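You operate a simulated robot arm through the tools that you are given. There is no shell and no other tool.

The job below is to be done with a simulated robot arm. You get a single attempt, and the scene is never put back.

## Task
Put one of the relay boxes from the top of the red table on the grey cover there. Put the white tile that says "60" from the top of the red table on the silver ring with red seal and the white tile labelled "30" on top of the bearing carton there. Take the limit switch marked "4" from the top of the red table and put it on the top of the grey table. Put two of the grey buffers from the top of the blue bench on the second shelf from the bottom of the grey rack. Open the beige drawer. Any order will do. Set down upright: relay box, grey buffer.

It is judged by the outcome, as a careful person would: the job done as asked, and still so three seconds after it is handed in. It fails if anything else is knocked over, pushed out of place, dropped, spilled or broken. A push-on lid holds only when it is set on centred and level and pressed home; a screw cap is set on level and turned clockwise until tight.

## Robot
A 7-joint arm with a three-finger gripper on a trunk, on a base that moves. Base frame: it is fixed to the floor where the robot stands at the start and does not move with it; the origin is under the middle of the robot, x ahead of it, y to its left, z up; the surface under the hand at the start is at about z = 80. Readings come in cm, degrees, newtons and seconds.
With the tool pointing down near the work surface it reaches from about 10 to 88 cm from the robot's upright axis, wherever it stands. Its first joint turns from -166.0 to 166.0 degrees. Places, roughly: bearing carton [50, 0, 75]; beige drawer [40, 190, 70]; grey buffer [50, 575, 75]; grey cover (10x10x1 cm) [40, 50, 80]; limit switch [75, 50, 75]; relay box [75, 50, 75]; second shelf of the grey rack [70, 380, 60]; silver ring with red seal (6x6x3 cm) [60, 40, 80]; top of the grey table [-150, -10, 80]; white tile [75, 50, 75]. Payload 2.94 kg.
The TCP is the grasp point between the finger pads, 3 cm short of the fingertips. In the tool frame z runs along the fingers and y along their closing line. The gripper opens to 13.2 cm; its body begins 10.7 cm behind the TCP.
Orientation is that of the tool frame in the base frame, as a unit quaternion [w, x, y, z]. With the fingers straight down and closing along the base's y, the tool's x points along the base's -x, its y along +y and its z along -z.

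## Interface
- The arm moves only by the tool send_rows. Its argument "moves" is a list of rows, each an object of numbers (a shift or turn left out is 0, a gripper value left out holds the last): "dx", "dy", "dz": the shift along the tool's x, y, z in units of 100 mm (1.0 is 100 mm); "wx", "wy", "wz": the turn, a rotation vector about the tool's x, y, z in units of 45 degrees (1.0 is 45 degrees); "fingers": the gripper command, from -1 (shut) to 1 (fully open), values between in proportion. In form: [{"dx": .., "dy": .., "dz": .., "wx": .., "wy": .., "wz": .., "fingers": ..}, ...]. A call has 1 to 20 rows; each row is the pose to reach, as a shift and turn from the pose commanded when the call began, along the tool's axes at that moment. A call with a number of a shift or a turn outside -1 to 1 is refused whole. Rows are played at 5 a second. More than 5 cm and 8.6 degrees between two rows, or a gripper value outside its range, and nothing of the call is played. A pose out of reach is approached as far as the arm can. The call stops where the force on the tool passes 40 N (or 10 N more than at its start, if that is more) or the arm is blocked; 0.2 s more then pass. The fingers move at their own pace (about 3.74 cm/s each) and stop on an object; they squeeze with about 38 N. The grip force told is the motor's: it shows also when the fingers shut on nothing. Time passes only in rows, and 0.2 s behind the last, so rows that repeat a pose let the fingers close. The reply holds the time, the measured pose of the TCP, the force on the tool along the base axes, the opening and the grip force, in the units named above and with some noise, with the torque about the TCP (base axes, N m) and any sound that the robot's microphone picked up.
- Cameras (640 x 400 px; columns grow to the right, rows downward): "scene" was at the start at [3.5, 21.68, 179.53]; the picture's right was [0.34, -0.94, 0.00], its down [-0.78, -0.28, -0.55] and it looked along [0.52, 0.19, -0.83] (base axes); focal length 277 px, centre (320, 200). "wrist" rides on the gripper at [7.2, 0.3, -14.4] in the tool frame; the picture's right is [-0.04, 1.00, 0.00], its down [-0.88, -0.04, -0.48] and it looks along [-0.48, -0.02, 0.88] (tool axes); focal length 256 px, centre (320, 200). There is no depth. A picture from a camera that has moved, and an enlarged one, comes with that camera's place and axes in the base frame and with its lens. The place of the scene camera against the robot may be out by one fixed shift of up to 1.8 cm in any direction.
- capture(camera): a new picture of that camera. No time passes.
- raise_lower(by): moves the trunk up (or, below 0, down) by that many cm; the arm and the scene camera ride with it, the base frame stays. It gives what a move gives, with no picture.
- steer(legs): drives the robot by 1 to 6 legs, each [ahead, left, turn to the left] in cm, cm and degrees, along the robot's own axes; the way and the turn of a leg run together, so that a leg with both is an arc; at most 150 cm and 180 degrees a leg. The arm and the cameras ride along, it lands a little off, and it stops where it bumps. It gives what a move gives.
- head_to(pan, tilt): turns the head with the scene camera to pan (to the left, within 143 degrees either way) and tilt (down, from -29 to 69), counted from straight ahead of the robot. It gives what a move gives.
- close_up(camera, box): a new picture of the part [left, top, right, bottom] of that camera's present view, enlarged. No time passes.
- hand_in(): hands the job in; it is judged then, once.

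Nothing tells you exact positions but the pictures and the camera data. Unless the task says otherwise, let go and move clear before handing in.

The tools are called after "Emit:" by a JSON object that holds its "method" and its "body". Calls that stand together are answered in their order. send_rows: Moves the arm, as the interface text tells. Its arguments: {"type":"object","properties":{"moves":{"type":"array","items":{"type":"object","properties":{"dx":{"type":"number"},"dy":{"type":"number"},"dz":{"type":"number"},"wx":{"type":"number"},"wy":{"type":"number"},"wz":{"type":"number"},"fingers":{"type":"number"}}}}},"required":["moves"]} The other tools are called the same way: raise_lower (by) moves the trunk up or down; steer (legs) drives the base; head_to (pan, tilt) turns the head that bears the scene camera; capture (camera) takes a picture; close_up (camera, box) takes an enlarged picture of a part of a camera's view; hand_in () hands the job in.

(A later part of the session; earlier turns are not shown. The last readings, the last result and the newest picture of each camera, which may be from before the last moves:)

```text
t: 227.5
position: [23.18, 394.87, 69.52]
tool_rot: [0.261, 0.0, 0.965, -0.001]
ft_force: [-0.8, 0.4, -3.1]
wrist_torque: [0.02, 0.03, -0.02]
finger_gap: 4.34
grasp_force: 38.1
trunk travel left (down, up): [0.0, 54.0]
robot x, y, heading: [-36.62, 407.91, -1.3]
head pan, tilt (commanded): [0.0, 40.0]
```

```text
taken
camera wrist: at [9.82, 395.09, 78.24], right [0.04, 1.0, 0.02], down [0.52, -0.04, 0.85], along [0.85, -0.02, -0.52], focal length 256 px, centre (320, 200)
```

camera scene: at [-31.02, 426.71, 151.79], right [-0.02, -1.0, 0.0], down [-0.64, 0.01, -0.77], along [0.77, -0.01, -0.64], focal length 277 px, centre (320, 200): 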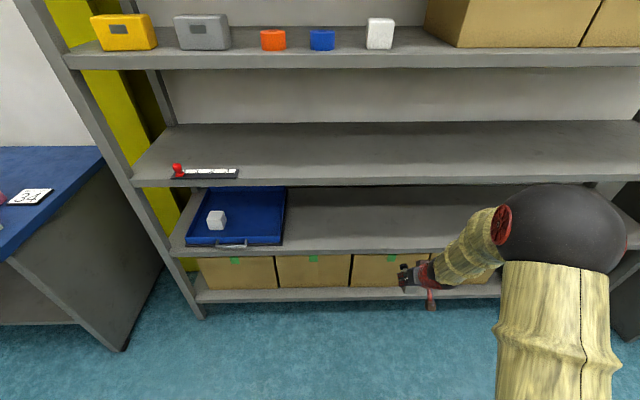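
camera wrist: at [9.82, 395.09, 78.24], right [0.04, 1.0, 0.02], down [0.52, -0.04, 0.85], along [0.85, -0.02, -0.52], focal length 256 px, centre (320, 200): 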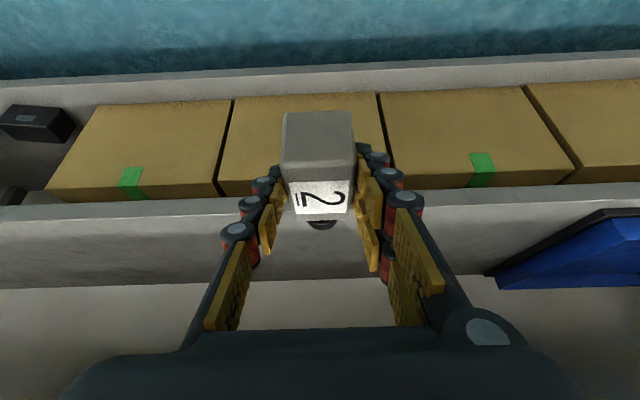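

Shelf edge confirmed at x≈46.5, z≈59. Driving forward 20 cm so the buffer enters the shelf opening.

Emit:
{"method": "steer", "body": {"legs": [[20, 0, 0]]}}

Emit:
{"method": "capture", "body": {"camera": "scene"}}

Emit:
{"method": "capture", "body": {"camera": "wrist"}}

```text
t: 229.1
position: [43.07, 394.68, 69.53]
tool_rot: [0.261, -0.002, 0.965, 0.0]
ft_force: [0.0, -0.2, -1.7]
wrist_torque: [-0.02, 0.08, -0.01]
finger_gap: 4.35
grasp_force: 38.0
trunk travel left (down, up): [0.0, 54.0]
robot x, y, heading: [-16.8, 407.23, -1.0]
head pan, tilt (commanded): [0.0, 40.0]
```

```text
taken
camera scene: at [-11.12, 426.4, 151.79], right [-0.02, -1.0, 0.0], down [-0.64, 0.01, -0.77], along [0.77, -0.01, -0.64], focal length 277 px, centre (320, 200)
```

scene: 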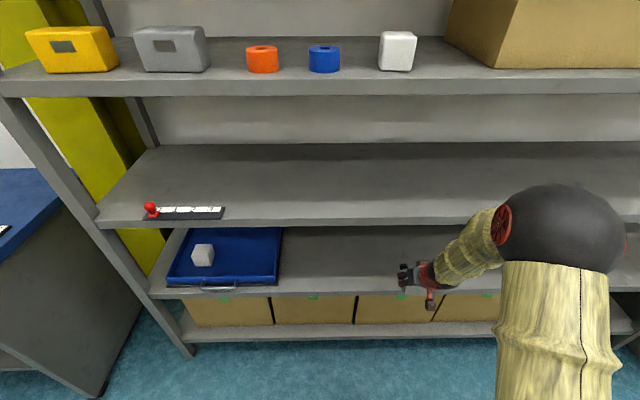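

```text
taken
camera wrist: at [29.85, 394.93, 78.24], right [0.03, 1.0, 0.02], down [0.52, -0.03, 0.85], along [0.85, -0.02, -0.52], focal length 256 px, centre (320, 200)
```

wrist: 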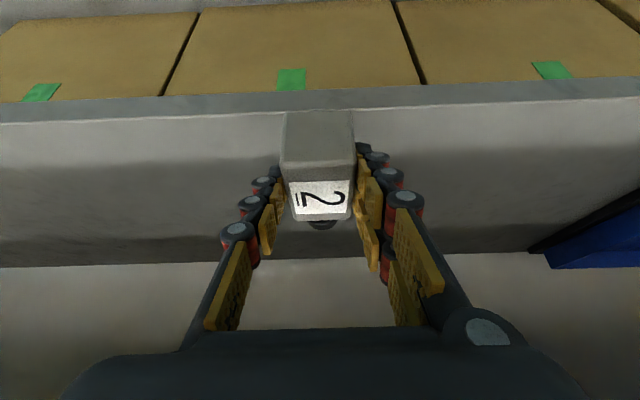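

Clear on all sides. I'll move 10 cm inward, holding height, then lower toward the shelf.

Emit:
{"method": "send_rows", "body": {"moves": [{"dx": -0.2, "dz": 0.117}, {"dx": -0.45, "dz": 0.263}, {"dx": -0.7, "dz": 0.41}, {"dx": -0.86, "dz": 0.503}, {"dx": -0.86, "dz": 0.503}]}}

Emit:
{"method": "capture", "body": {"camera": "wrist"}}

Emit:
{"method": "capture", "body": {"camera": "scene"}}

```text
t: 230.3
position: [53.08, 394.66, 69.55]
tool_rot: [0.26, -0.002, 0.966, 0.0]
ft_force: [0.4, 0.6, -3.3]
wrist_torque: [0.04, 0.06, -0.02]
finger_gap: 4.31
grasp_force: 38.0
trunk travel left (down, up): [0.0, 54.0]
robot x, y, heading: [-16.74, 407.55, -1.2]
head pan, tilt (commanded): [0.0, 40.0]
```

```text
taken
camera wrist: at [39.74, 394.94, 78.23], right [0.03, 1.0, 0.02], down [0.52, -0.03, 0.85], along [0.85, -0.02, -0.52], focal length 256 px, centre (320, 200)
```

wrist: 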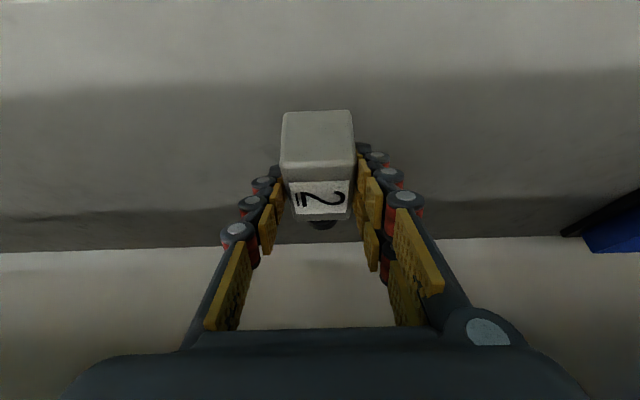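

```text
taken
camera scene: at [-11.06, 426.39, 151.78], right [-0.02, -1.0, 0.0], down [-0.64, 0.01, -0.77], along [0.77, -0.01, -0.64], focal length 277 px, centre (320, 200)
```

scene: 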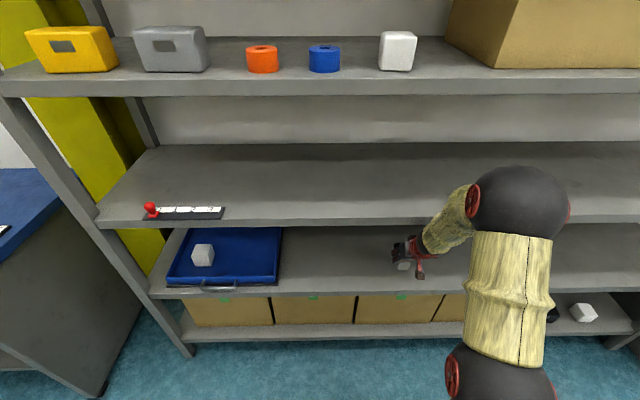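

The buffer is over the shelf about 4 cm behind the edge. Lowering it now, with small steps near contact.

Emit:
{"method": "send_rows", "body": {"moves": [{"dx": 0.08, "dz": 0.137}, {"dx": 0.16, "dz": 0.274}, {"dx": 0.22, "dz": 0.377}, {"dx": 0.247, "dz": 0.423}, {"dx": 0.247, "dz": 0.423}]}}

Emit:
{"method": "send_rows", "body": {"moves": [{"dx": 0.01, "dz": 0.017}, {"dx": 0.02, "dz": 0.0345}, {"dx": 0.02, "dz": 0.0345}]}}

Emit:
{"method": "capture", "body": {"camera": "wrist"}}

```text
t: 231.5
position: [53.2, 394.67, 64.49]
tool_rot: [0.261, -0.002, 0.965, 0.0]
ft_force: [-0.1, 0.6, -2.9]
wrist_torque: [0.0, 0.06, -0.02]
finger_gap: 4.32
grasp_force: 38.1
trunk travel left (down, up): [0.0, 54.0]
robot x, y, heading: [-16.86, 407.33, -0.8]
head pan, tilt (commanded): [0.0, 40.0]
```

```text
t: 232.3
position: [53.27, 394.75, 64.11]
tool_rot: [0.261, -0.002, 0.965, 0.0]
ft_force: [-0.9, -0.2, -3.6]
wrist_torque: [-0.06, 0.03, -0.02]
finger_gap: 4.32
grasp_force: 37.8
trunk travel left (down, up): [0.0, 54.0]
robot x, y, heading: [-16.85, 407.19, -1.0]
head pan, tilt (commanded): [0.0, 40.0]
```

```text
taken
camera wrist: at [39.89, 394.96, 72.89], right [0.03, 1.0, 0.02], down [0.52, -0.03, 0.85], along [0.85, -0.02, -0.52], focal length 256 px, centre (320, 200)
```

wrist: 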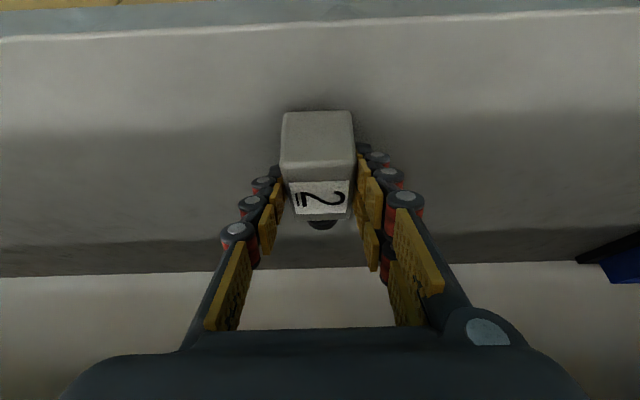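

No contact yet; continuing in 2 mm steps.

Emit:
{"method": "send_rows", "body": {"moves": [{"dx": 0.01, "dz": 0.017}, {"dx": 0.02, "dz": 0.0345}, {"dx": 0.02, "dz": 0.0345}]}}

Emit:
{"method": "send_rows", "body": {"moves": [{"dx": 0.01, "dz": 0.017}, {"dx": 0.015, "dz": 0.026}, {"dx": 0.015, "dz": 0.026}]}}

```text
t: 233.1
position: [53.13, 394.63, 63.61]
tool_rot: [0.261, -0.003, 0.965, 0.0]
ft_force: [0.7, -0.9, -2.5]
wrist_torque: [0.03, 0.03, 0.0]
finger_gap: 4.33
grasp_force: 37.3
trunk travel left (down, up): [0.0, 54.0]
robot x, y, heading: [-16.83, 406.98, -0.8]
head pan, tilt (commanded): [0.0, 40.0]
```

```text
t: 233.9
position: [53.04, 394.72, 63.31]
tool_rot: [0.261, -0.002, 0.965, 0.0]
ft_force: [-0.5, 0.9, -3.5]
wrist_torque: [0.01, 0.03, 0.01]
finger_gap: 4.32
grasp_force: 38.3
trunk travel left (down, up): [0.0, 54.0]
robot x, y, heading: [-16.61, 407.66, -1.0]
head pan, tilt (commanded): [0.0, 40.0]
```

Emit:
{"method": "send_rows", "body": {"moves": [{"dx": 0.01, "dz": 0.017}, {"dx": 0.015, "dz": 0.026}, {"dx": 0.015, "dz": 0.026}]}}

Emit:
{"method": "capture", "body": {"camera": "wrist"}}

```text
t: 234.7
position: [53.11, 394.7, 63.09]
tool_rot: [0.26, -0.003, 0.965, -0.001]
ft_force: [1.0, -0.3, -2.9]
wrist_torque: [-0.01, 0.08, 0.02]
finger_gap: 4.34
grasp_force: 38.0
trunk travel left (down, up): [0.0, 54.0]
robot x, y, heading: [-16.35, 407.57, -0.7]
head pan, tilt (commanded): [0.0, 40.0]
```

```text
taken
camera wrist: at [39.79, 394.94, 71.89], right [0.03, 1.0, 0.02], down [0.52, -0.03, 0.85], along [0.85, -0.02, -0.52], focal length 256 px, centre (320, 200)
```

wrist: 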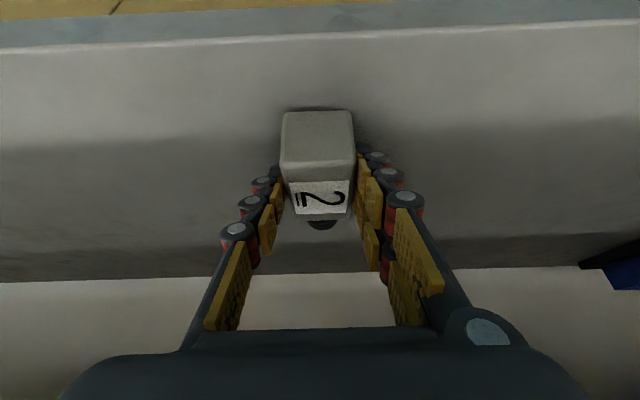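

Emit:
{"method": "send_rows", "body": {"moves": [{"dx": 0.005, "dz": 0.009}, {"dx": 0.01, "dz": 0.017}, {"dx": 0.01, "dz": 0.017}]}}

Emit:
{"method": "send_rows", "body": {"moves": [{"dx": 0.005, "dz": 0.009}, {"dx": 0.01, "dz": 0.017}, {"dx": 0.01, "dz": 0.017}]}}

Emit:
{"method": "send_rows", "body": {"moves": [{"dx": 0.005, "dz": 0.009}, {"dx": 0.01, "dz": 0.017}, {"dx": 0.01, "dz": 0.017}]}}

```text
t: 235.5
position: [53.21, 394.64, 62.92]
tool_rot: [0.261, -0.001, 0.965, -0.001]
ft_force: [0.0, -0.1, -3.7]
wrist_torque: [0.01, 0.03, 0.01]
finger_gap: 4.35
grasp_force: 37.6
trunk travel left (down, up): [0.0, 54.0]
robot x, y, heading: [-16.9, 407.12, -0.7]
head pan, tilt (commanded): [0.0, 40.0]
```

```text
t: 236.3
position: [53.16, 394.69, 62.72]
tool_rot: [0.261, -0.003, 0.965, 0.0]
ft_force: [0.1, 0.2, -2.9]
wrist_torque: [-0.02, 0.04, 0.0]
finger_gap: 4.34
grasp_force: 38.2
trunk travel left (down, up): [0.0, 54.0]
robot x, y, heading: [-16.73, 407.4, -1.0]
head pan, tilt (commanded): [0.0, 40.0]
```

```text
t: 237.1
position: [53.15, 394.63, 62.7]
tool_rot: [0.262, -0.002, 0.965, 0.0]
ft_force: [-2.4, -1.0, 8.7]
wrist_torque: [-0.03, 0.34, -0.01]
finger_gap: 4.32
grasp_force: 38.1
trunk travel left (down, up): [0.0, 54.0]
robot x, y, heading: [-16.95, 406.99, -0.8]
head pan, tilt (commanded): [0.0, 40.0]
```

Contact with the shelf. I'll release and withdraw along the tool axis.

Emit:
{"method": "send_rows", "body": {"moves": [{"fingers": -0.25}, {"fingers": -0.1}, {"fingers": 0.05}, {"fingers": 0.15}, {"fingers": 0.15}]}}

Emit:
{"method": "send_rows", "body": {"moves": [{"dz": -0.2}, {"dz": -0.4}, {"dz": -0.6}, {"dx": 0.2, "dz": -0.75}, {"dx": 0.4, "dz": -0.9}, {"dx": 0.4, "dz": -0.9}]}}

Emit:
{"method": "capture", "body": {"camera": "wrist"}}

Emit:
{"method": "capture", "body": {"camera": "scene"}}

```text
t: 238.3
position: [53.16, 394.72, 62.51]
tool_rot: [0.26, -0.002, 0.966, -0.001]
ft_force: [-0.5, 0.1, 0.9]
wrist_torque: [0.05, -0.02, -0.02]
finger_gap: 7.59
grasp_force: 0.1
trunk travel left (down, up): [0.0, 54.0]
robot x, y, heading: [-16.79, 407.33, -1.0]
head pan, tilt (commanded): [0.0, 40.0]
```

```text
t: 239.7
position: [45.12, 394.68, 68.38]
tool_rot: [0.261, -0.002, 0.965, 0.0]
ft_force: [0.8, -0.4, 1.3]
wrist_torque: [0.01, 0.01, 0.0]
finger_gap: 7.63
grasp_force: 0.1
trunk travel left (down, up): [0.0, 54.0]
robot x, y, heading: [-16.44, 407.0, -0.9]
head pan, tilt (commanded): [0.0, 40.0]
```

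```text
taken
camera wrist: at [31.79, 394.91, 77.17], right [0.03, 1.0, 0.02], down [0.52, -0.03, 0.85], along [0.85, -0.02, -0.52], focal length 256 px, centre (320, 200)
```

wrist: 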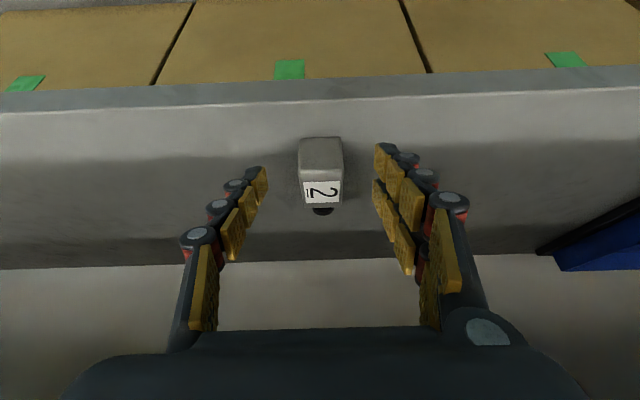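

```text
taken
camera scene: at [-11.12, 426.4, 151.79], right [-0.02, -1.0, 0.0], down [-0.64, 0.01, -0.77], along [0.77, -0.01, -0.64], focal length 277 px, centre (320, 200)
```

scene: 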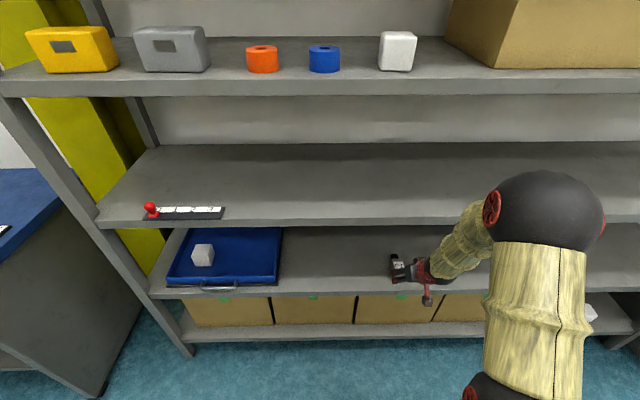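

Buffer "2" stands upright on the second shelf. Now for buffer "3": back out, raise the trunk fully, swing the hand back to its picking direction, and return to the bench further along.

Emit:
{"method": "steer", "body": {"legs": [[-26, 0, 0.9]]}}

Emit:
{"method": "capture", "body": {"camera": "scene"}}

Emit:
{"method": "raise_lower", "body": {"by": 54}}

Emit:
{"method": "send_rows", "body": {"moves": [{"wx": 0.08, "wz": 0.137}, {"wx": 0.16, "wz": 0.274}, {"wx": 0.24, "wz": 0.411}, {"wx": 0.32, "wz": 0.548}, {"wx": 0.4, "wz": 0.685}, {"wx": 0.46, "wz": 0.79}, {"wx": 0.504, "wz": 0.8625}, {"wx": 0.504, "wz": 0.8625}]}}

Emit:
{"method": "send_rows", "body": {"moves": [{"wx": 0.08, "wz": 0.137}, {"wx": 0.16, "wz": 0.274}, {"wx": 0.24, "wz": 0.411}, {"wx": 0.32, "wz": 0.548}, {"wx": 0.4, "wz": 0.685}, {"wx": 0.46, "wz": 0.79}, {"wx": 0.504, "wz": 0.8625}, {"wx": 0.504, "wz": 0.8625}]}}

```text
t: 241.6
position: [19.79, 396.2, 68.31]
tool_rot: [0.261, -0.013, 0.965, 0.003]
ft_force: [-0.2, 0.5, -0.1]
wrist_torque: [0.0, 0.01, 0.01]
finger_gap: 7.58
grasp_force: 0.0
trunk travel left (down, up): [0.0, 54.0]
robot x, y, heading: [-42.39, 407.54, 0.7]
head pan, tilt (commanded): [0.0, 40.0]
```

```text
taken
camera scene: at [-37.17, 426.62, 151.78], right [0.01, -1.0, 0.0], down [-0.64, 0.0, -0.77], along [0.77, 0.01, -0.64], focal length 277 px, centre (320, 200)
```

scene: 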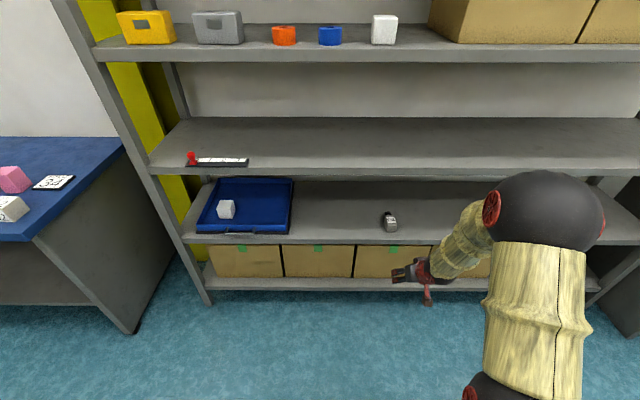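

```text
refused: 54 is not a number from -40 to 40
```

```text
t: 243.4
position: [19.73, 396.06, 68.5]
tool_rot: [0.243, 0.357, 0.897, -0.098]
ft_force: [-0.6, -0.2, 1.1]
wrist_torque: [-0.02, 0.0, 0.03]
finger_gap: 7.58
grasp_force: 0.0
out of reach, approached as far as the arm can: row 3
trunk travel left (down, up): [0.0, 54.0]
robot x, y, heading: [-42.53, 407.35, 0.7]
head pan, tilt (commanded): [0.0, 40.0]
```

```text
t: 245.2
position: [19.72, 396.12, 68.33]
tool_rot: [0.187, 0.673, 0.692, -0.183]
ft_force: [0.1, 0.3, -0.3]
wrist_torque: [0.01, 0.02, 0.04]
finger_gap: 7.58
grasp_force: 0.0
trunk travel left (down, up): [0.0, 54.0]
robot x, y, heading: [-42.64, 407.15, 0.6]
head pan, tilt (commanded): [0.0, 40.0]
```

Buffer "2" is clearly standing on the shelf. Raising in two steps and driving to the bench.

Emit:
{"method": "raise_lower", "body": {"by": 40}}

Emit:
{"method": "raise_lower", "body": {"by": 14}}

Emit:
{"method": "steer", "body": {"legs": [[0, 150, 0], [0, 55, -0.6]]}}

Emit:
{"method": "head_to", "body": {"pan": 0, "tilt": 50}}

Emit:
{"method": "capture", "body": {"camera": "scene"}}

Emit:
{"method": "capture", "body": {"camera": "wrist"}}

```text
t: 249.0
position: [19.78, 396.09, 108.24]
tool_rot: [0.188, 0.672, 0.693, -0.183]
ft_force: [-0.2, -0.2, 0.4]
wrist_torque: [0.01, -0.04, 0.06]
finger_gap: 7.6
grasp_force: 0.1
trunk travel left (down, up): [-40.0, 14.0]
robot x, y, heading: [-42.25, 407.48, 0.5]
head pan, tilt (commanded): [0.0, 40.0]
```

```text
t: 250.7
position: [19.79, 396.09, 122.35]
tool_rot: [0.188, 0.671, 0.693, -0.183]
ft_force: [0.2, 0.1, -0.2]
wrist_torque: [-0.03, -0.02, -0.01]
finger_gap: 7.59
grasp_force: 0.2
trunk travel left (down, up): [-54.0, 0.0]
robot x, y, heading: [-42.26, 407.37, 0.4]
head pan, tilt (commanded): [0.0, 40.0]
```

```text
t: 260.9
position: [22.06, 598.66, 122.44]
tool_rot: [0.184, 0.685, 0.68, -0.187]
ft_force: [0.3, 0.2, 1.2]
wrist_torque: [-0.03, 0.01, -0.01]
finger_gap: 7.6
grasp_force: 0.0
trunk travel left (down, up): [-54.0, 0.0]
robot x, y, heading: [-39.81, 612.13, -2.1]
head pan, tilt (commanded): [0.0, 40.0]
```

```text
t: 261.6
position: [22.02, 598.6, 122.35]
tool_rot: [0.184, 0.685, 0.68, -0.187]
ft_force: [0.4, 0.6, -0.1]
wrist_torque: [-0.01, -0.02, -0.02]
finger_gap: 7.6
grasp_force: 0.1
trunk travel left (down, up): [-54.0, 0.0]
robot x, y, heading: [-39.59, 612.14, -1.7]
head pan, tilt (commanded): [0.0, 50.0]
```

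```text
taken
camera scene: at [-34.56, 631.2, 204.37], right [-0.03, -1.0, 0.0], down [-0.77, 0.02, -0.64], along [0.64, -0.02, -0.77], focal length 277 px, centre (320, 200)
```

scene: 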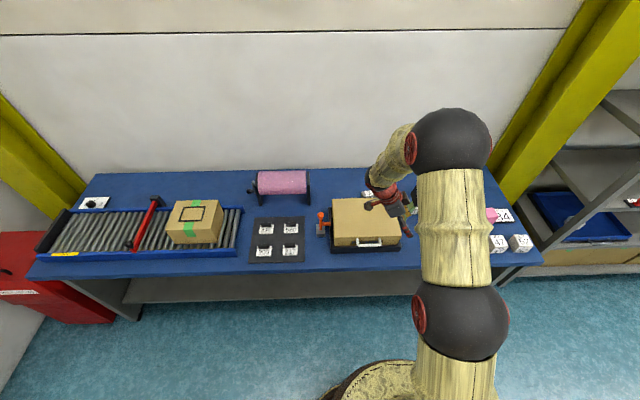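

```text
taken
camera wrist: at [22.61, 612.03, 131.13], right [1.0, -0.05, 0.02], down [-0.04, -0.52, 0.85], along [-0.03, -0.85, -0.52], focal length 256 px, centre (320, 200)
```

wrist: 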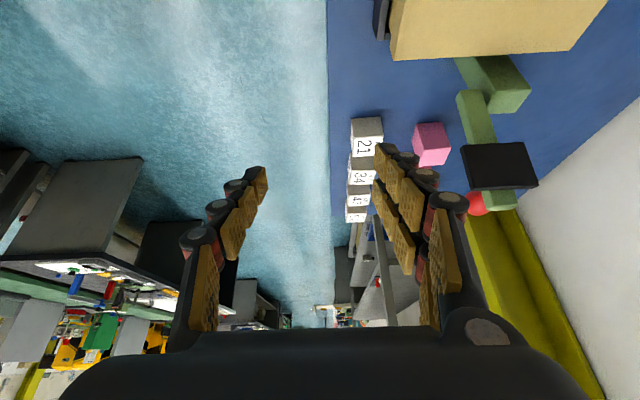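

The hand is above everything. I'll straighten the heading, shift left a little and drive forward so the hand is over the area behind the press box.

Emit:
{"method": "steer", "body": {"legs": [[0, 4, 1.9], [39, 0, 0]]}}

Emit:
{"method": "capture", "body": {"camera": "scene"}}

Emit:
{"method": "capture", "body": {"camera": "wrist"}}

```text
t: 264.5
position: [61.27, 604.57, 122.35]
tool_rot: [0.187, 0.675, 0.69, -0.185]
ft_force: [-0.1, 0.2, -1.4]
wrist_torque: [-0.01, 0.03, -0.02]
finger_gap: 7.59
grasp_force: 0.1
trunk travel left (down, up): [-54.0, 0.0]
robot x, y, heading: [-0.65, 615.87, -0.1]
head pan, tilt (commanded): [0.0, 50.0]
```

```text
taken
camera scene: at [3.8, 635.47, 204.36], right [0.0, -1.0, 0.0], down [-0.77, 0.0, -0.64], along [0.64, 0.0, -0.77], focal length 277 px, centre (320, 200)
```

scene: 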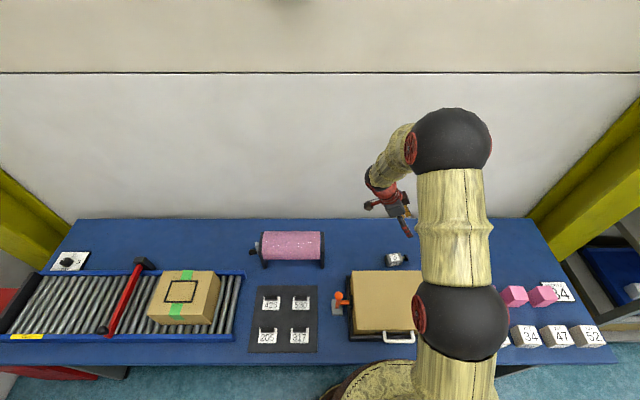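

```text
taken
camera wrist: at [61.47, 618.07, 131.07], right [1.0, -0.01, 0.02], down [-0.02, -0.52, 0.85], along [0.0, -0.86, -0.52], focal length 256 px, centre (320, 200)
```

wrist: 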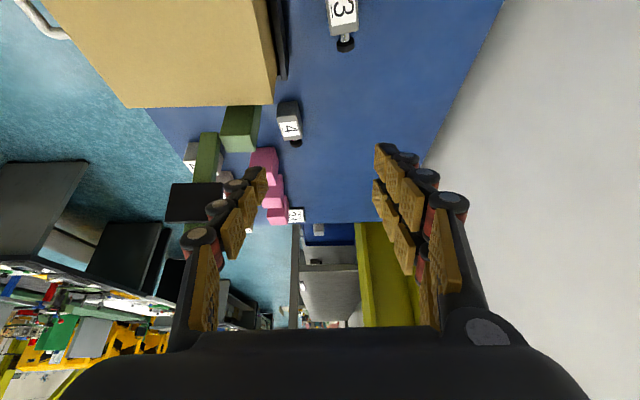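

Buffer "3" is near (65.5, 602). I'll shift over it, then lower the trunk for a close look.

Emit:
{"method": "send_rows", "body": {"moves": [{"dx": 0.17, "dy": 0.23, "dz": -0.1}, {"dx": 0.353, "dy": 0.459, "dz": -0.21}, {"dx": 0.353, "dy": 0.459, "dz": -0.21}]}}

Emit:
{"method": "raise_lower", "body": {"by": -18}}

Emit:
{"method": "capture", "body": {"camera": "wrist"}}

Emit:
{"method": "capture", "body": {"camera": "scene"}}

```text
t: 265.3
position: [66.0, 608.69, 122.44]
tool_rot: [0.187, 0.674, 0.69, -0.184]
ft_force: [0.5, -0.3, -0.8]
wrist_torque: [0.01, 0.01, 0.01]
finger_gap: 7.6
grasp_force: 0.2
trunk travel left (down, up): [-54.0, 0.0]
robot x, y, heading: [-1.02, 616.38, -0.2]
head pan, tilt (commanded): [0.0, 50.0]
```

```text
t: 267.3
position: [65.79, 608.62, 104.54]
tool_rot: [0.187, 0.675, 0.69, -0.184]
ft_force: [-0.4, -0.7, 0.1]
wrist_torque: [0.0, -0.03, 0.02]
finger_gap: 7.57
grasp_force: 0.1
trunk travel left (down, up): [-36.0, 18.0]
robot x, y, heading: [-0.71, 616.41, -0.1]
head pan, tilt (commanded): [0.0, 50.0]
```

```text
taken
camera wrist: at [65.96, 622.19, 113.25], right [1.0, -0.01, 0.02], down [-0.03, -0.52, 0.85], along [0.0, -0.85, -0.52], focal length 256 px, centre (320, 200)
```

wrist: 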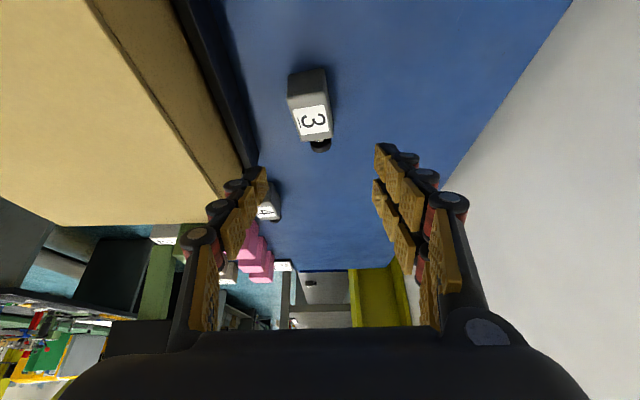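

```text
taken
camera scene: at [3.63, 635.47, 186.38], right [0.0, -1.0, 0.0], down [-0.77, 0.0, -0.64], along [0.64, 0.0, -0.77], focal length 277 px, centre (320, 200)
```

scene: 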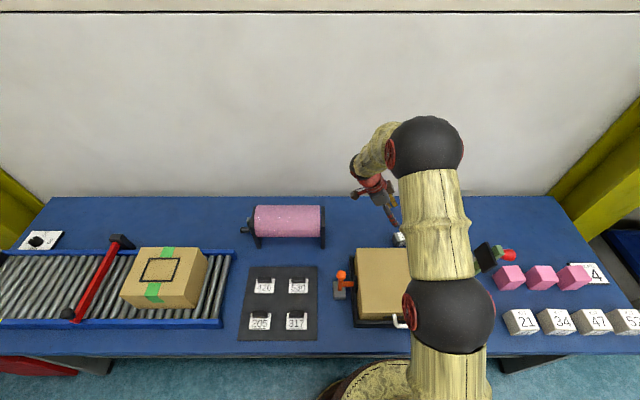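

Emit:
{"method": "close_up", "body": {"camera": "wrist", "box": [240, 40, 400, 180]}}

Emit:
{"method": "close_up", "body": {"camera": "wrist", "box": [60, 0, 340, 240]}}

```text
2.86 times, centred on (320, 110) of wrist
camera zoom: at [65.96, 622.19, 113.25], right [1.0, -0.01, 0.02], down [-0.03, -0.52, 0.85], along [0.0, -0.85, -0.52], focal length 731 px, centre (320, 457)
```

zoom: 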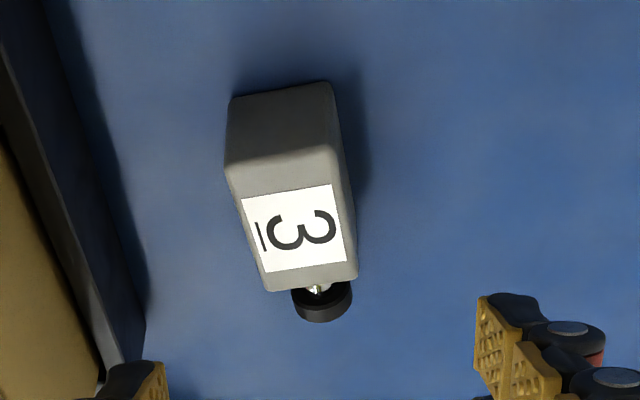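

```text
1.67 times, centred on (200, 120) of wrist
camera zoom: at [65.96, 622.19, 113.25], right [1.0, -0.01, 0.02], down [-0.03, -0.52, 0.85], along [0.0, -0.85, -0.52], focal length 427 px, centre (520, 333)
```

zoom: 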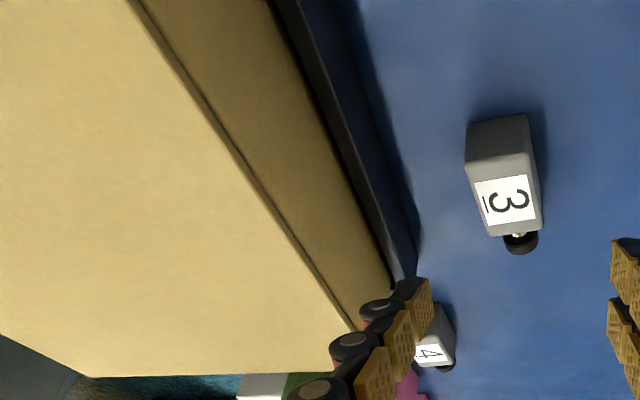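

Buffer "3" is centred near (65.15, 601.3), turned about +8°, with roughly 8 cm to the press base. I'll narrow the fingers, match the turn and come down to a pre-grasp.

Emit:
{"method": "send_rows", "body": {"moves": [{"dx": 0.045, "dy": -0.035, "dz": 0.2, "wx": -0.02, "wz": -0.033, "fingers": 0.03}, {"dx": 0.09, "dy": -0.07, "dz": 0.45, "wx": -0.04, "wz": -0.065, "fingers": 0.03}, {"dx": 0.135, "dy": -0.105, "dz": 0.7, "wx": -0.06, "wz": -0.1, "fingers": 0.03}, {"dx": 0.18, "dy": -0.139, "dz": 0.923, "wx": -0.077, "wz": -0.13, "fingers": 0.03}, {"dx": 0.18, "dy": -0.139, "dz": 0.923, "wx": -0.077, "wz": -0.13, "fingers": 0.03}]}}

Emit:
{"method": "capture", "body": {"camera": "wrist"}}

Emit:
{"method": "close_up", "body": {"camera": "wrist", "box": [240, 60, 400, 200]}}

Emit:
{"method": "capture", "body": {"camera": "scene"}}

```text
t: 268.5
position: [64.44, 605.51, 95.67]
tool_rot: [0.197, 0.633, 0.728, -0.173]
ft_force: [-1.0, 0.5, -0.9]
wrist_torque: [0.0, 0.02, 0.03]
finger_gap: 6.79
grasp_force: 0.0
trunk travel left (down, up): [-36.0, 18.0]
robot x, y, heading: [-1.15, 615.88, 0.0]
head pan, tilt (commanded): [0.0, 50.0]
```

```text
taken
camera wrist: at [62.99, 618.93, 104.31], right [0.99, 0.1, 0.02], down [0.04, -0.52, 0.85], along [0.1, -0.85, -0.52], focal length 256 px, centre (320, 200)
```

wrist: 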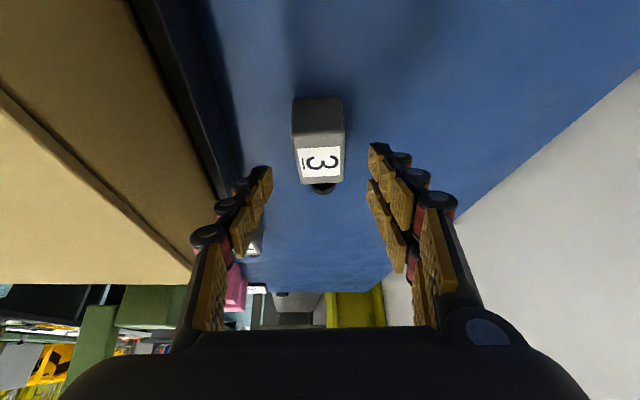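

```text
2.86 times, centred on (320, 130) of wrist
camera zoom: at [62.99, 618.93, 104.31], right [0.99, 0.1, 0.02], down [0.04, -0.52, 0.85], along [0.1, -0.85, -0.52], focal length 731 px, centre (320, 400)
```

zoom: 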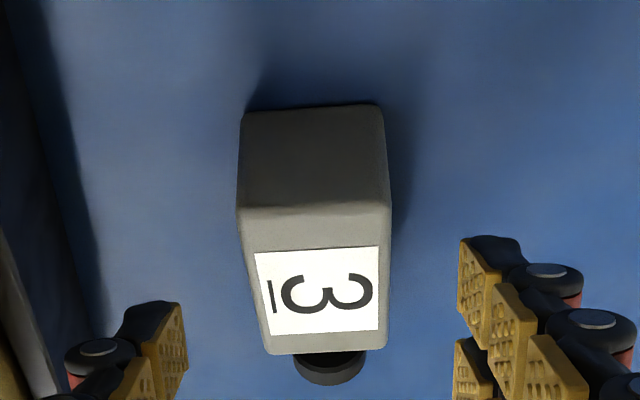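

```text
taken
camera scene: at [3.63, 635.47, 186.37], right [0.0, -1.0, 0.0], down [-0.77, 0.0, -0.64], along [0.64, 0.0, -0.77], focal length 277 px, centre (320, 200)
```

scene: 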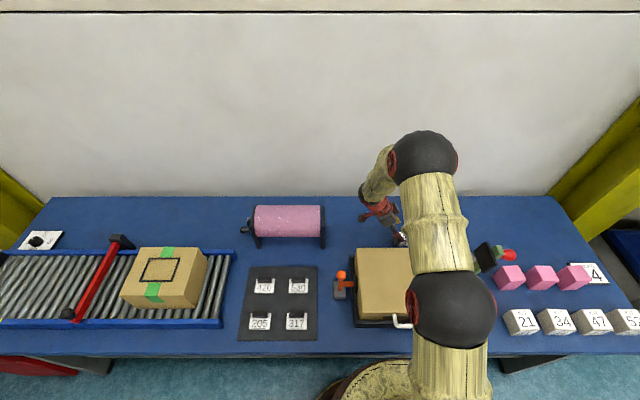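

Everything agrees and there's clearance to the press base. Descending and gripping buffer "3".

Emit:
{"method": "send_rows", "body": {"moves": [{"dx": -0.007, "dy": 0.004, "dz": 0.2}, {"dx": -0.007, "dy": 0.004, "dz": 0.4}, {"dx": -0.007, "dy": 0.004, "dz": 0.56}, {"dx": -0.007, "dy": 0.004, "dz": 0.64}, {"dx": -0.007, "dy": 0.004, "dz": 0.68}, {"dx": -0.007, "dy": 0.004, "dz": 0.68}]}}

Emit:
{"method": "capture", "body": {"camera": "wrist"}}

Emit:
{"method": "send_rows", "body": {"moves": [{"fingers": -0.1}, {"fingers": -0.25}, {"fingers": -0.4}, {"fingers": -1}, {"fingers": -1}, {"fingers": -1}, {"fingers": -1}]}}

Emit:
{"method": "capture", "body": {"camera": "wrist"}}

```text
t: 269.9
position: [65.04, 602.03, 89.73]
tool_rot: [0.198, 0.633, 0.728, -0.172]
ft_force: [0.0, 0.7, -0.6]
wrist_torque: [-0.04, 0.01, 0.02]
finger_gap: 6.78
grasp_force: 0.0
trunk travel left (down, up): [-36.0, 18.0]
robot x, y, heading: [-1.1, 616.16, -0.0]
head pan, tilt (commanded): [0.0, 50.0]
```

```text
taken
camera wrist: at [63.49, 615.49, 98.44], right [0.99, 0.1, 0.02], down [0.04, -0.52, 0.85], along [0.1, -0.85, -0.52], focal length 256 px, centre (320, 200)
```

wrist: 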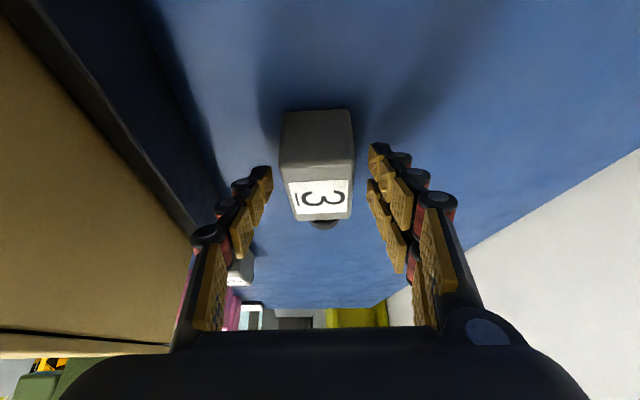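

```text
t: 271.5
position: [64.9, 602.04, 89.71]
tool_rot: [0.197, 0.632, 0.729, -0.172]
ft_force: [0.6, 0.0, 2.1]
wrist_torque: [-0.04, 0.09, 0.05]
finger_gap: 4.35
grasp_force: 38.0
trunk travel left (down, up): [-36.0, 18.0]
robot x, y, heading: [-0.91, 616.16, 0.1]
head pan, tilt (commanded): [0.0, 50.0]
```

```text
taken
camera wrist: at [63.49, 615.49, 98.47], right [0.99, 0.1, 0.02], down [0.04, -0.52, 0.85], along [0.1, -0.85, -0.52], focal length 256 px, centre (320, 200)
```

wrist: 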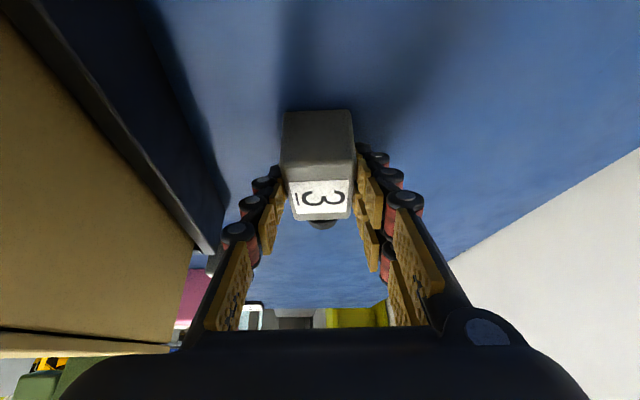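

Buffer "3" is gripped. I'll lift with the trunk, move the hand up and away from the post, then back out.

Emit:
{"method": "raise_lower", "body": {"by": 18}}

Emit:
{"method": "send_rows", "body": {"moves": [{"dx": 0.08, "dy": 0.03, "dz": -0.32}, {"dx": 0.16, "dy": 0.065, "dz": -0.64}, {"dx": 0.243, "dy": 0.095, "dz": -0.954}, {"dx": 0.243, "dy": 0.095, "dz": -0.954}]}}

Emit:
{"method": "capture", "body": {"camera": "scene"}}

Emit:
{"method": "capture", "body": {"camera": "wrist"}}

```text
t: 273.5
position: [64.83, 602.17, 107.64]
tool_rot: [0.198, 0.632, 0.729, -0.173]
ft_force: [0.2, 0.6, -2.1]
wrist_torque: [0.05, 0.01, 0.03]
finger_gap: 4.36
grasp_force: 37.8
trunk travel left (down, up): [-54.0, 0.0]
robot x, y, heading: [-1.11, 616.49, 0.0]
head pan, tilt (commanded): [0.0, 50.0]
```

```text
t: 274.5
position: [64.94, 609.15, 114.95]
tool_rot: [0.197, 0.633, 0.729, -0.172]
ft_force: [0.2, 0.1, -3.8]
wrist_torque: [0.03, 0.03, -0.01]
finger_gap: 4.32
grasp_force: 37.6
trunk travel left (down, up): [-54.0, 0.0]
robot x, y, heading: [-0.89, 615.92, -0.1]
head pan, tilt (commanded): [0.0, 50.0]
```

```text
taken
camera scene: at [3.78, 635.35, 204.37], right [0.0, -1.0, 0.0], down [-0.77, 0.0, -0.64], along [0.64, 0.0, -0.77], focal length 277 px, centre (320, 200)
```

scene: 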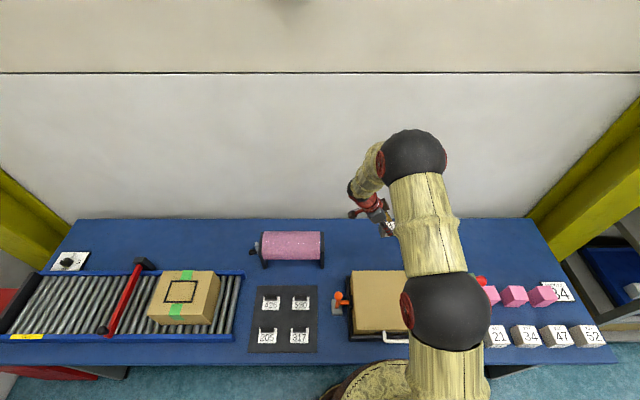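

```text
taken
camera wrist: at [63.51, 622.51, 123.64], right [0.99, 0.1, 0.02], down [0.04, -0.52, 0.85], along [0.1, -0.85, -0.52], focal length 256 px, centre (320, 200)
```

wrist: 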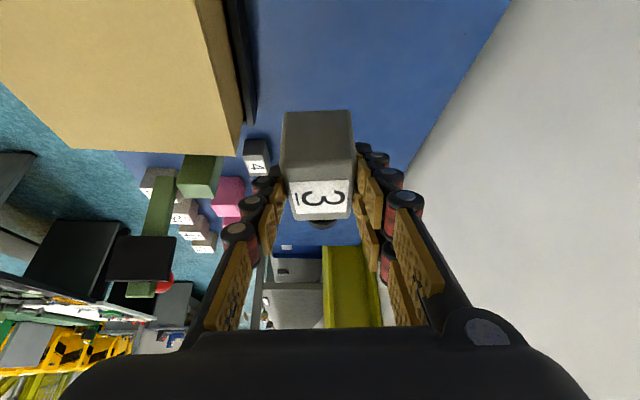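

Clear of the post. Driving back out and along to the rack, aiming to set this one about 17 cm beside the first.

Emit:
{"method": "steer", "body": {"legs": [[-40, 0, 0], [0, -150, 0], [0, -46, 0]]}}

Emit:
{"method": "head_to", "body": {"pan": 0, "tilt": 40}}

Emit:
{"method": "capture", "body": {"camera": "scene"}}

```text
t: 286.4
position: [25.68, 413.3, 114.86]
tool_rot: [0.197, 0.632, 0.729, -0.172]
ft_force: [0.3, -0.8, -2.3]
wrist_torque: [0.06, 0.02, -0.01]
finger_gap: 4.34
grasp_force: 37.9
trunk travel left (down, up): [-54.0, 0.0]
robot x, y, heading: [-40.13, 420.51, 0.1]
head pan, tilt (commanded): [0.0, 50.0]
```

```text
t: 287.1
position: [25.61, 413.36, 114.86]
tool_rot: [0.197, 0.632, 0.729, -0.172]
ft_force: [-0.3, -0.8, -2.4]
wrist_torque: [0.08, 0.0, -0.01]
finger_gap: 4.35
grasp_force: 38.1
trunk travel left (down, up): [-54.0, 0.0]
robot x, y, heading: [-40.07, 420.63, 0.2]
head pan, tilt (commanded): [0.0, 40.0]
```

```text
taken
camera scene: at [-34.8, 439.71, 205.78], right [0.0, -1.0, 0.0], down [-0.64, 0.0, -0.77], along [0.77, 0.0, -0.64], focal length 277 px, centre (320, 200)
```

scene: 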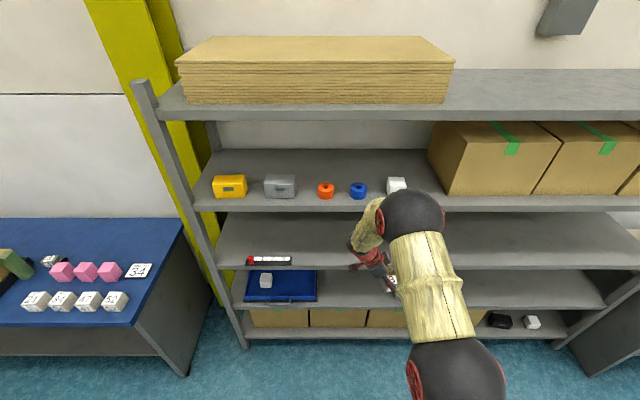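

Rotating the hand to face the rack and raising it relative to the trunk, as with the first one.

Emit:
{"method": "send_rows", "body": {"moves": [{"wx": -0.077, "wz": -0.131}, {"wx": -0.154, "wz": -0.262}, {"wx": -0.231, "wz": -0.393}, {"wx": -0.308, "wz": -0.524}, {"wx": -0.385, "wz": -0.655}, {"wx": -0.461, "wz": -0.785}, {"wx": -0.461, "wz": -0.785}]}}

Emit:
{"method": "send_rows", "body": {"moves": [{"wx": -0.077, "wz": -0.131}, {"wx": -0.154, "wz": -0.262}, {"wx": -0.231, "wz": -0.393}, {"wx": -0.308, "wz": -0.524}, {"wx": -0.385, "wz": -0.655}, {"wx": -0.461, "wz": -0.785}, {"wx": -0.461, "wz": -0.785}]}}

Emit:
{"method": "send_rows", "body": {"moves": [{"dx": -0.14, "dz": -0.245}, {"dx": -0.28, "dz": -0.49}, {"dx": -0.428, "dz": -0.733}, {"dx": -0.428, "dz": -0.733}]}}

Emit:
{"method": "capture", "body": {"camera": "wrist"}}

Emit:
{"method": "capture", "body": {"camera": "scene"}}

```text
t: 288.7
position: [25.73, 413.43, 114.95]
tool_rot: [0.245, 0.336, 0.905, -0.091]
ft_force: [0.6, 0.5, -3.7]
wrist_torque: [-0.01, 0.05, -0.02]
finger_gap: 4.34
grasp_force: 38.0
trunk travel left (down, up): [-54.0, 0.0]
robot x, y, heading: [-40.2, 420.37, -0.1]
head pan, tilt (commanded): [0.0, 40.0]
```

```text
t: 290.3
position: [25.56, 413.41, 114.88]
tool_rot: [0.263, -0.002, 0.965, 0.002]
ft_force: [-1.5, 1.0, -3.9]
wrist_torque: [-0.05, -0.08, -0.03]
finger_gap: 4.34
grasp_force: 37.8
trunk travel left (down, up): [-54.0, 0.0]
robot x, y, heading: [-40.28, 420.37, 0.1]
head pan, tilt (commanded): [0.0, 40.0]
```

```text
t: 291.3
position: [25.54, 413.21, 123.21]
tool_rot: [0.262, -0.001, 0.965, 0.001]
ft_force: [-0.1, -0.1, -3.0]
wrist_torque: [0.01, 0.04, -0.02]
finger_gap: 4.31
grasp_force: 38.2
trunk travel left (down, up): [-54.0, 0.0]
robot x, y, heading: [-40.21, 420.15, 0.2]
head pan, tilt (commanded): [0.0, 40.0]
```

```text
taken
camera wrist: at [12.28, 413.53, 132.03], right [0.04, 1.0, 0.02], down [0.52, -0.04, 0.85], along [0.85, -0.02, -0.52], focal length 256 px, centre (320, 200)
```

wrist: 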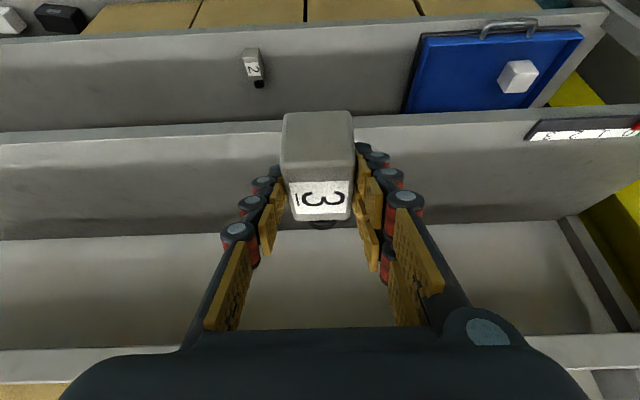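

```text
taken
camera scene: at [-34.77, 439.67, 205.78], right [0.0, -1.0, 0.0], down [-0.64, 0.0, -0.77], along [0.77, 0.0, -0.64], focal length 277 px, centre (320, 200)
```

scene: 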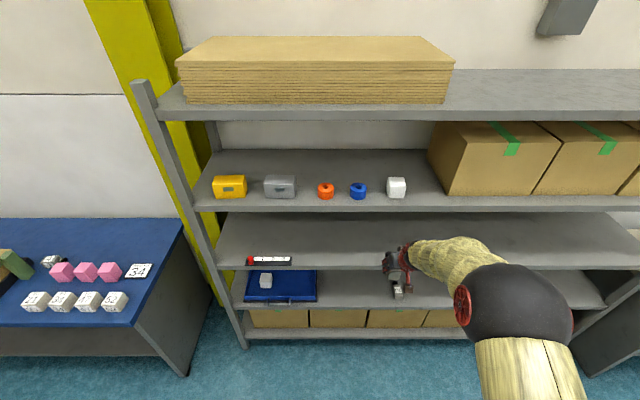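

The first buffer is visible on the shelf; the spot at y≈413 is free. Lowering the trunk and driving in.

Emit:
{"method": "raise_lower", "body": {"by": -40}}

Emit:
{"method": "raise_lower", "body": {"by": -14}}

Emit:
{"method": "steer", "body": {"legs": [[17.5, 0, 0]]}}

Emit:
{"method": "capture", "body": {"camera": "wrist"}}

Emit:
{"method": "capture", "body": {"camera": "scene"}}

```text
t: 295.1
position: [25.56, 413.18, 83.29]
tool_rot: [0.262, 0.0, 0.965, 0.001]
ft_force: [0.3, 0.2, -3.4]
wrist_torque: [0.02, 0.06, -0.02]
finger_gap: 4.33
grasp_force: 38.0
trunk travel left (down, up): [-14.0, 40.0]
robot x, y, heading: [-40.32, 420.32, -0.0]
head pan, tilt (commanded): [0.0, 40.0]
```

```text
t: 296.8
position: [25.62, 413.3, 69.36]
tool_rot: [0.263, 0.0, 0.965, 0.001]
ft_force: [0.7, 0.1, -3.5]
wrist_torque: [-0.05, 0.03, 0.03]
finger_gap: 4.34
grasp_force: 38.0
trunk travel left (down, up): [0.0, 54.0]
robot x, y, heading: [-40.02, 420.83, 0.1]
head pan, tilt (commanded): [0.0, 40.0]
```

```text
t: 298.3
position: [42.96, 413.55, 69.29]
tool_rot: [0.262, -0.002, 0.965, 0.002]
ft_force: [-0.3, -0.1, -2.8]
wrist_torque: [-0.03, 0.05, 0.03]
finger_gap: 4.33
grasp_force: 38.7
trunk travel left (down, up): [0.0, 54.0]
robot x, y, heading: [-22.72, 420.25, 0.4]
head pan, tilt (commanded): [0.0, 40.0]
```

```text
taken
camera wrist: at [29.63, 413.69, 78.03], right [0.03, 1.0, 0.02], down [0.52, -0.04, 0.85], along [0.85, -0.02, -0.52], focal length 256 px, centre (320, 200)
```

wrist: 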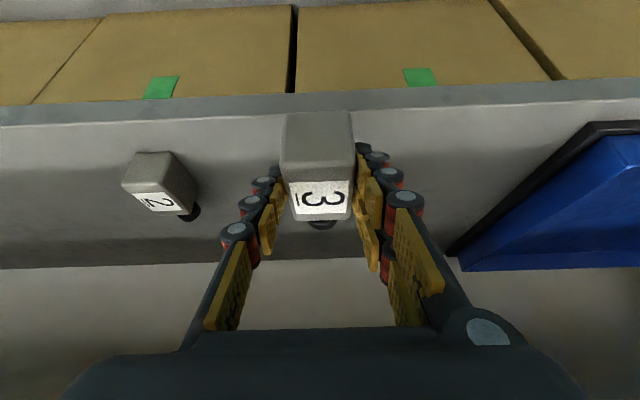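

```text
taken
camera scene: at [-17.51, 439.74, 151.79], right [0.0, -1.0, 0.0], down [-0.64, 0.0, -0.77], along [0.77, 0.0, -0.64], focal length 277 px, centre (320, 200)
```

scene: 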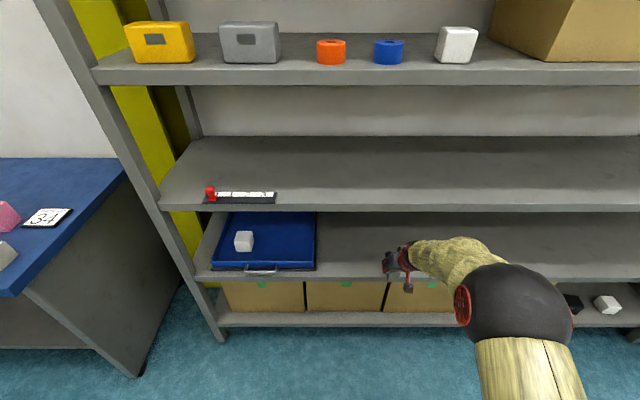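

Good spacing on both sides. Moving inward and lowering.

Emit:
{"method": "send_rows", "body": {"moves": [{"dx": -0.2, "dz": 0.117}, {"dx": -0.45, "dz": 0.263}, {"dx": -0.7, "dz": 0.41}, {"dx": -0.86, "dz": 0.505}, {"dx": -0.86, "dz": 0.505}]}}

Emit:
{"method": "capture", "body": {"camera": "scene"}}

Emit:
{"method": "send_rows", "body": {"moves": [{"dx": 0.08, "dz": 0.137}, {"dx": 0.16, "dz": 0.274}, {"dx": 0.22, "dz": 0.377}, {"dx": 0.26, "dz": 0.445}, {"dx": 0.29, "dz": 0.496}, {"dx": 0.29, "dz": 0.496}]}}

Emit:
{"method": "capture", "body": {"camera": "wrist"}}

```text
t: 299.5
position: [52.94, 413.43, 69.13]
tool_rot: [0.261, 0.0, 0.965, 0.001]
ft_force: [0.2, 0.2, -3.2]
wrist_torque: [-0.01, 0.02, 0.01]
finger_gap: 4.34
grasp_force: 37.9
trunk travel left (down, up): [0.0, 54.0]
robot x, y, heading: [-22.82, 420.46, 0.3]
head pan, tilt (commanded): [0.0, 40.0]
```

```text
taken
camera scene: at [-17.45, 439.74, 151.78], right [0.0, -1.0, 0.0], down [-0.64, 0.0, -0.77], along [0.77, 0.0, -0.64], focal length 277 px, centre (320, 200)
```

scene: 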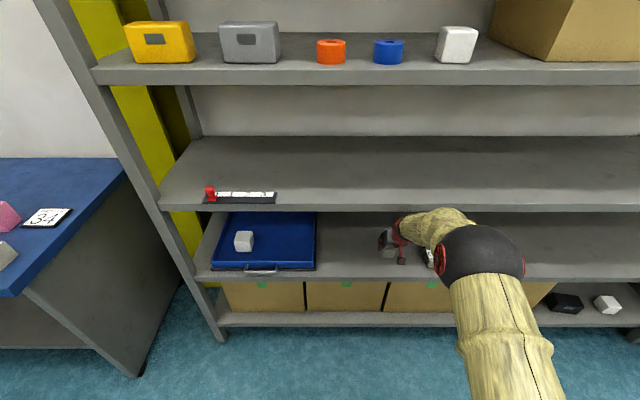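

```text
t: 300.9
position: [53.09, 413.49, 63.48]
tool_rot: [0.261, -0.001, 0.965, 0.001]
ft_force: [-0.6, 0.0, -2.6]
wrist_torque: [0.01, 0.02, 0.0]
finger_gap: 4.3
grasp_force: 38.1
trunk travel left (down, up): [0.0, 54.0]
robot x, y, heading: [-22.85, 420.81, 0.2]
head pan, tilt (commanded): [0.0, 40.0]
```

```text
taken
camera wrist: at [39.66, 413.74, 72.21], right [0.03, 1.0, 0.02], down [0.52, -0.04, 0.85], along [0.85, -0.02, -0.52], focal length 256 px, centre (320, 200)
```

wrist: 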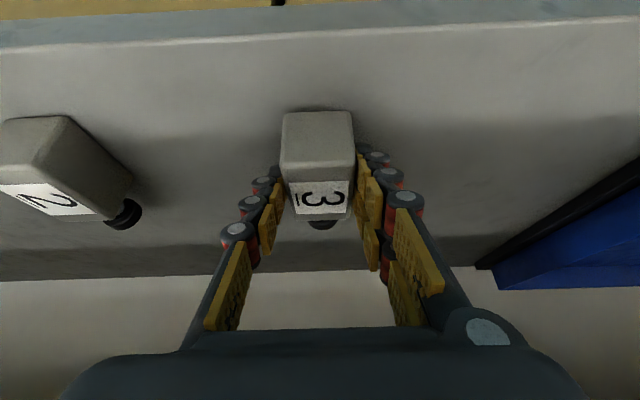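

About 6 mm above the shelf now. Last small steps to contact.

Emit:
{"method": "send_rows", "body": {"moves": [{"dx": 0.01, "dz": 0.017}, {"dx": 0.02, "dz": 0.0345}, {"dx": 0.02, "dz": 0.0345}]}}

Emit:
{"method": "send_rows", "body": {"moves": [{"dx": 0.005, "dz": 0.009}, {"dx": 0.01, "dz": 0.017}, {"dx": 0.01, "dz": 0.017}]}}

Emit:
{"method": "send_rows", "body": {"moves": [{"dx": 0.005, "dz": 0.009}, {"dx": 0.01, "dz": 0.017}, {"dx": 0.01, "dz": 0.017}]}}

```text
t: 301.7
position: [53.0, 413.38, 63.05]
tool_rot: [0.262, -0.002, 0.965, 0.0]
ft_force: [-0.8, 0.2, -4.0]
wrist_torque: [0.0, 0.04, -0.02]
finger_gap: 4.31
grasp_force: 38.1
trunk travel left (down, up): [0.0, 54.0]
robot x, y, heading: [-22.75, 420.49, 0.3]
head pan, tilt (commanded): [0.0, 40.0]
```

```text
t: 302.5
position: [53.03, 413.48, 62.86]
tool_rot: [0.262, -0.001, 0.965, 0.001]
ft_force: [-0.6, 0.2, -3.3]
wrist_torque: [-0.05, 0.07, 0.03]
finger_gap: 4.36
grasp_force: 38.1
trunk travel left (down, up): [0.0, 54.0]
robot x, y, heading: [-22.87, 420.42, 0.1]
head pan, tilt (commanded): [0.0, 40.0]
```

```text
t: 303.3
position: [52.99, 413.5, 62.76]
tool_rot: [0.261, -0.001, 0.965, 0.002]
ft_force: [-0.5, -0.2, -0.4]
wrist_torque: [-0.1, 0.12, 0.0]
finger_gap: 4.34
grasp_force: 37.8
trunk travel left (down, up): [0.0, 54.0]
robot x, y, heading: [-23.16, 420.52, 0.3]
head pan, tilt (commanded): [0.0, 40.0]
```

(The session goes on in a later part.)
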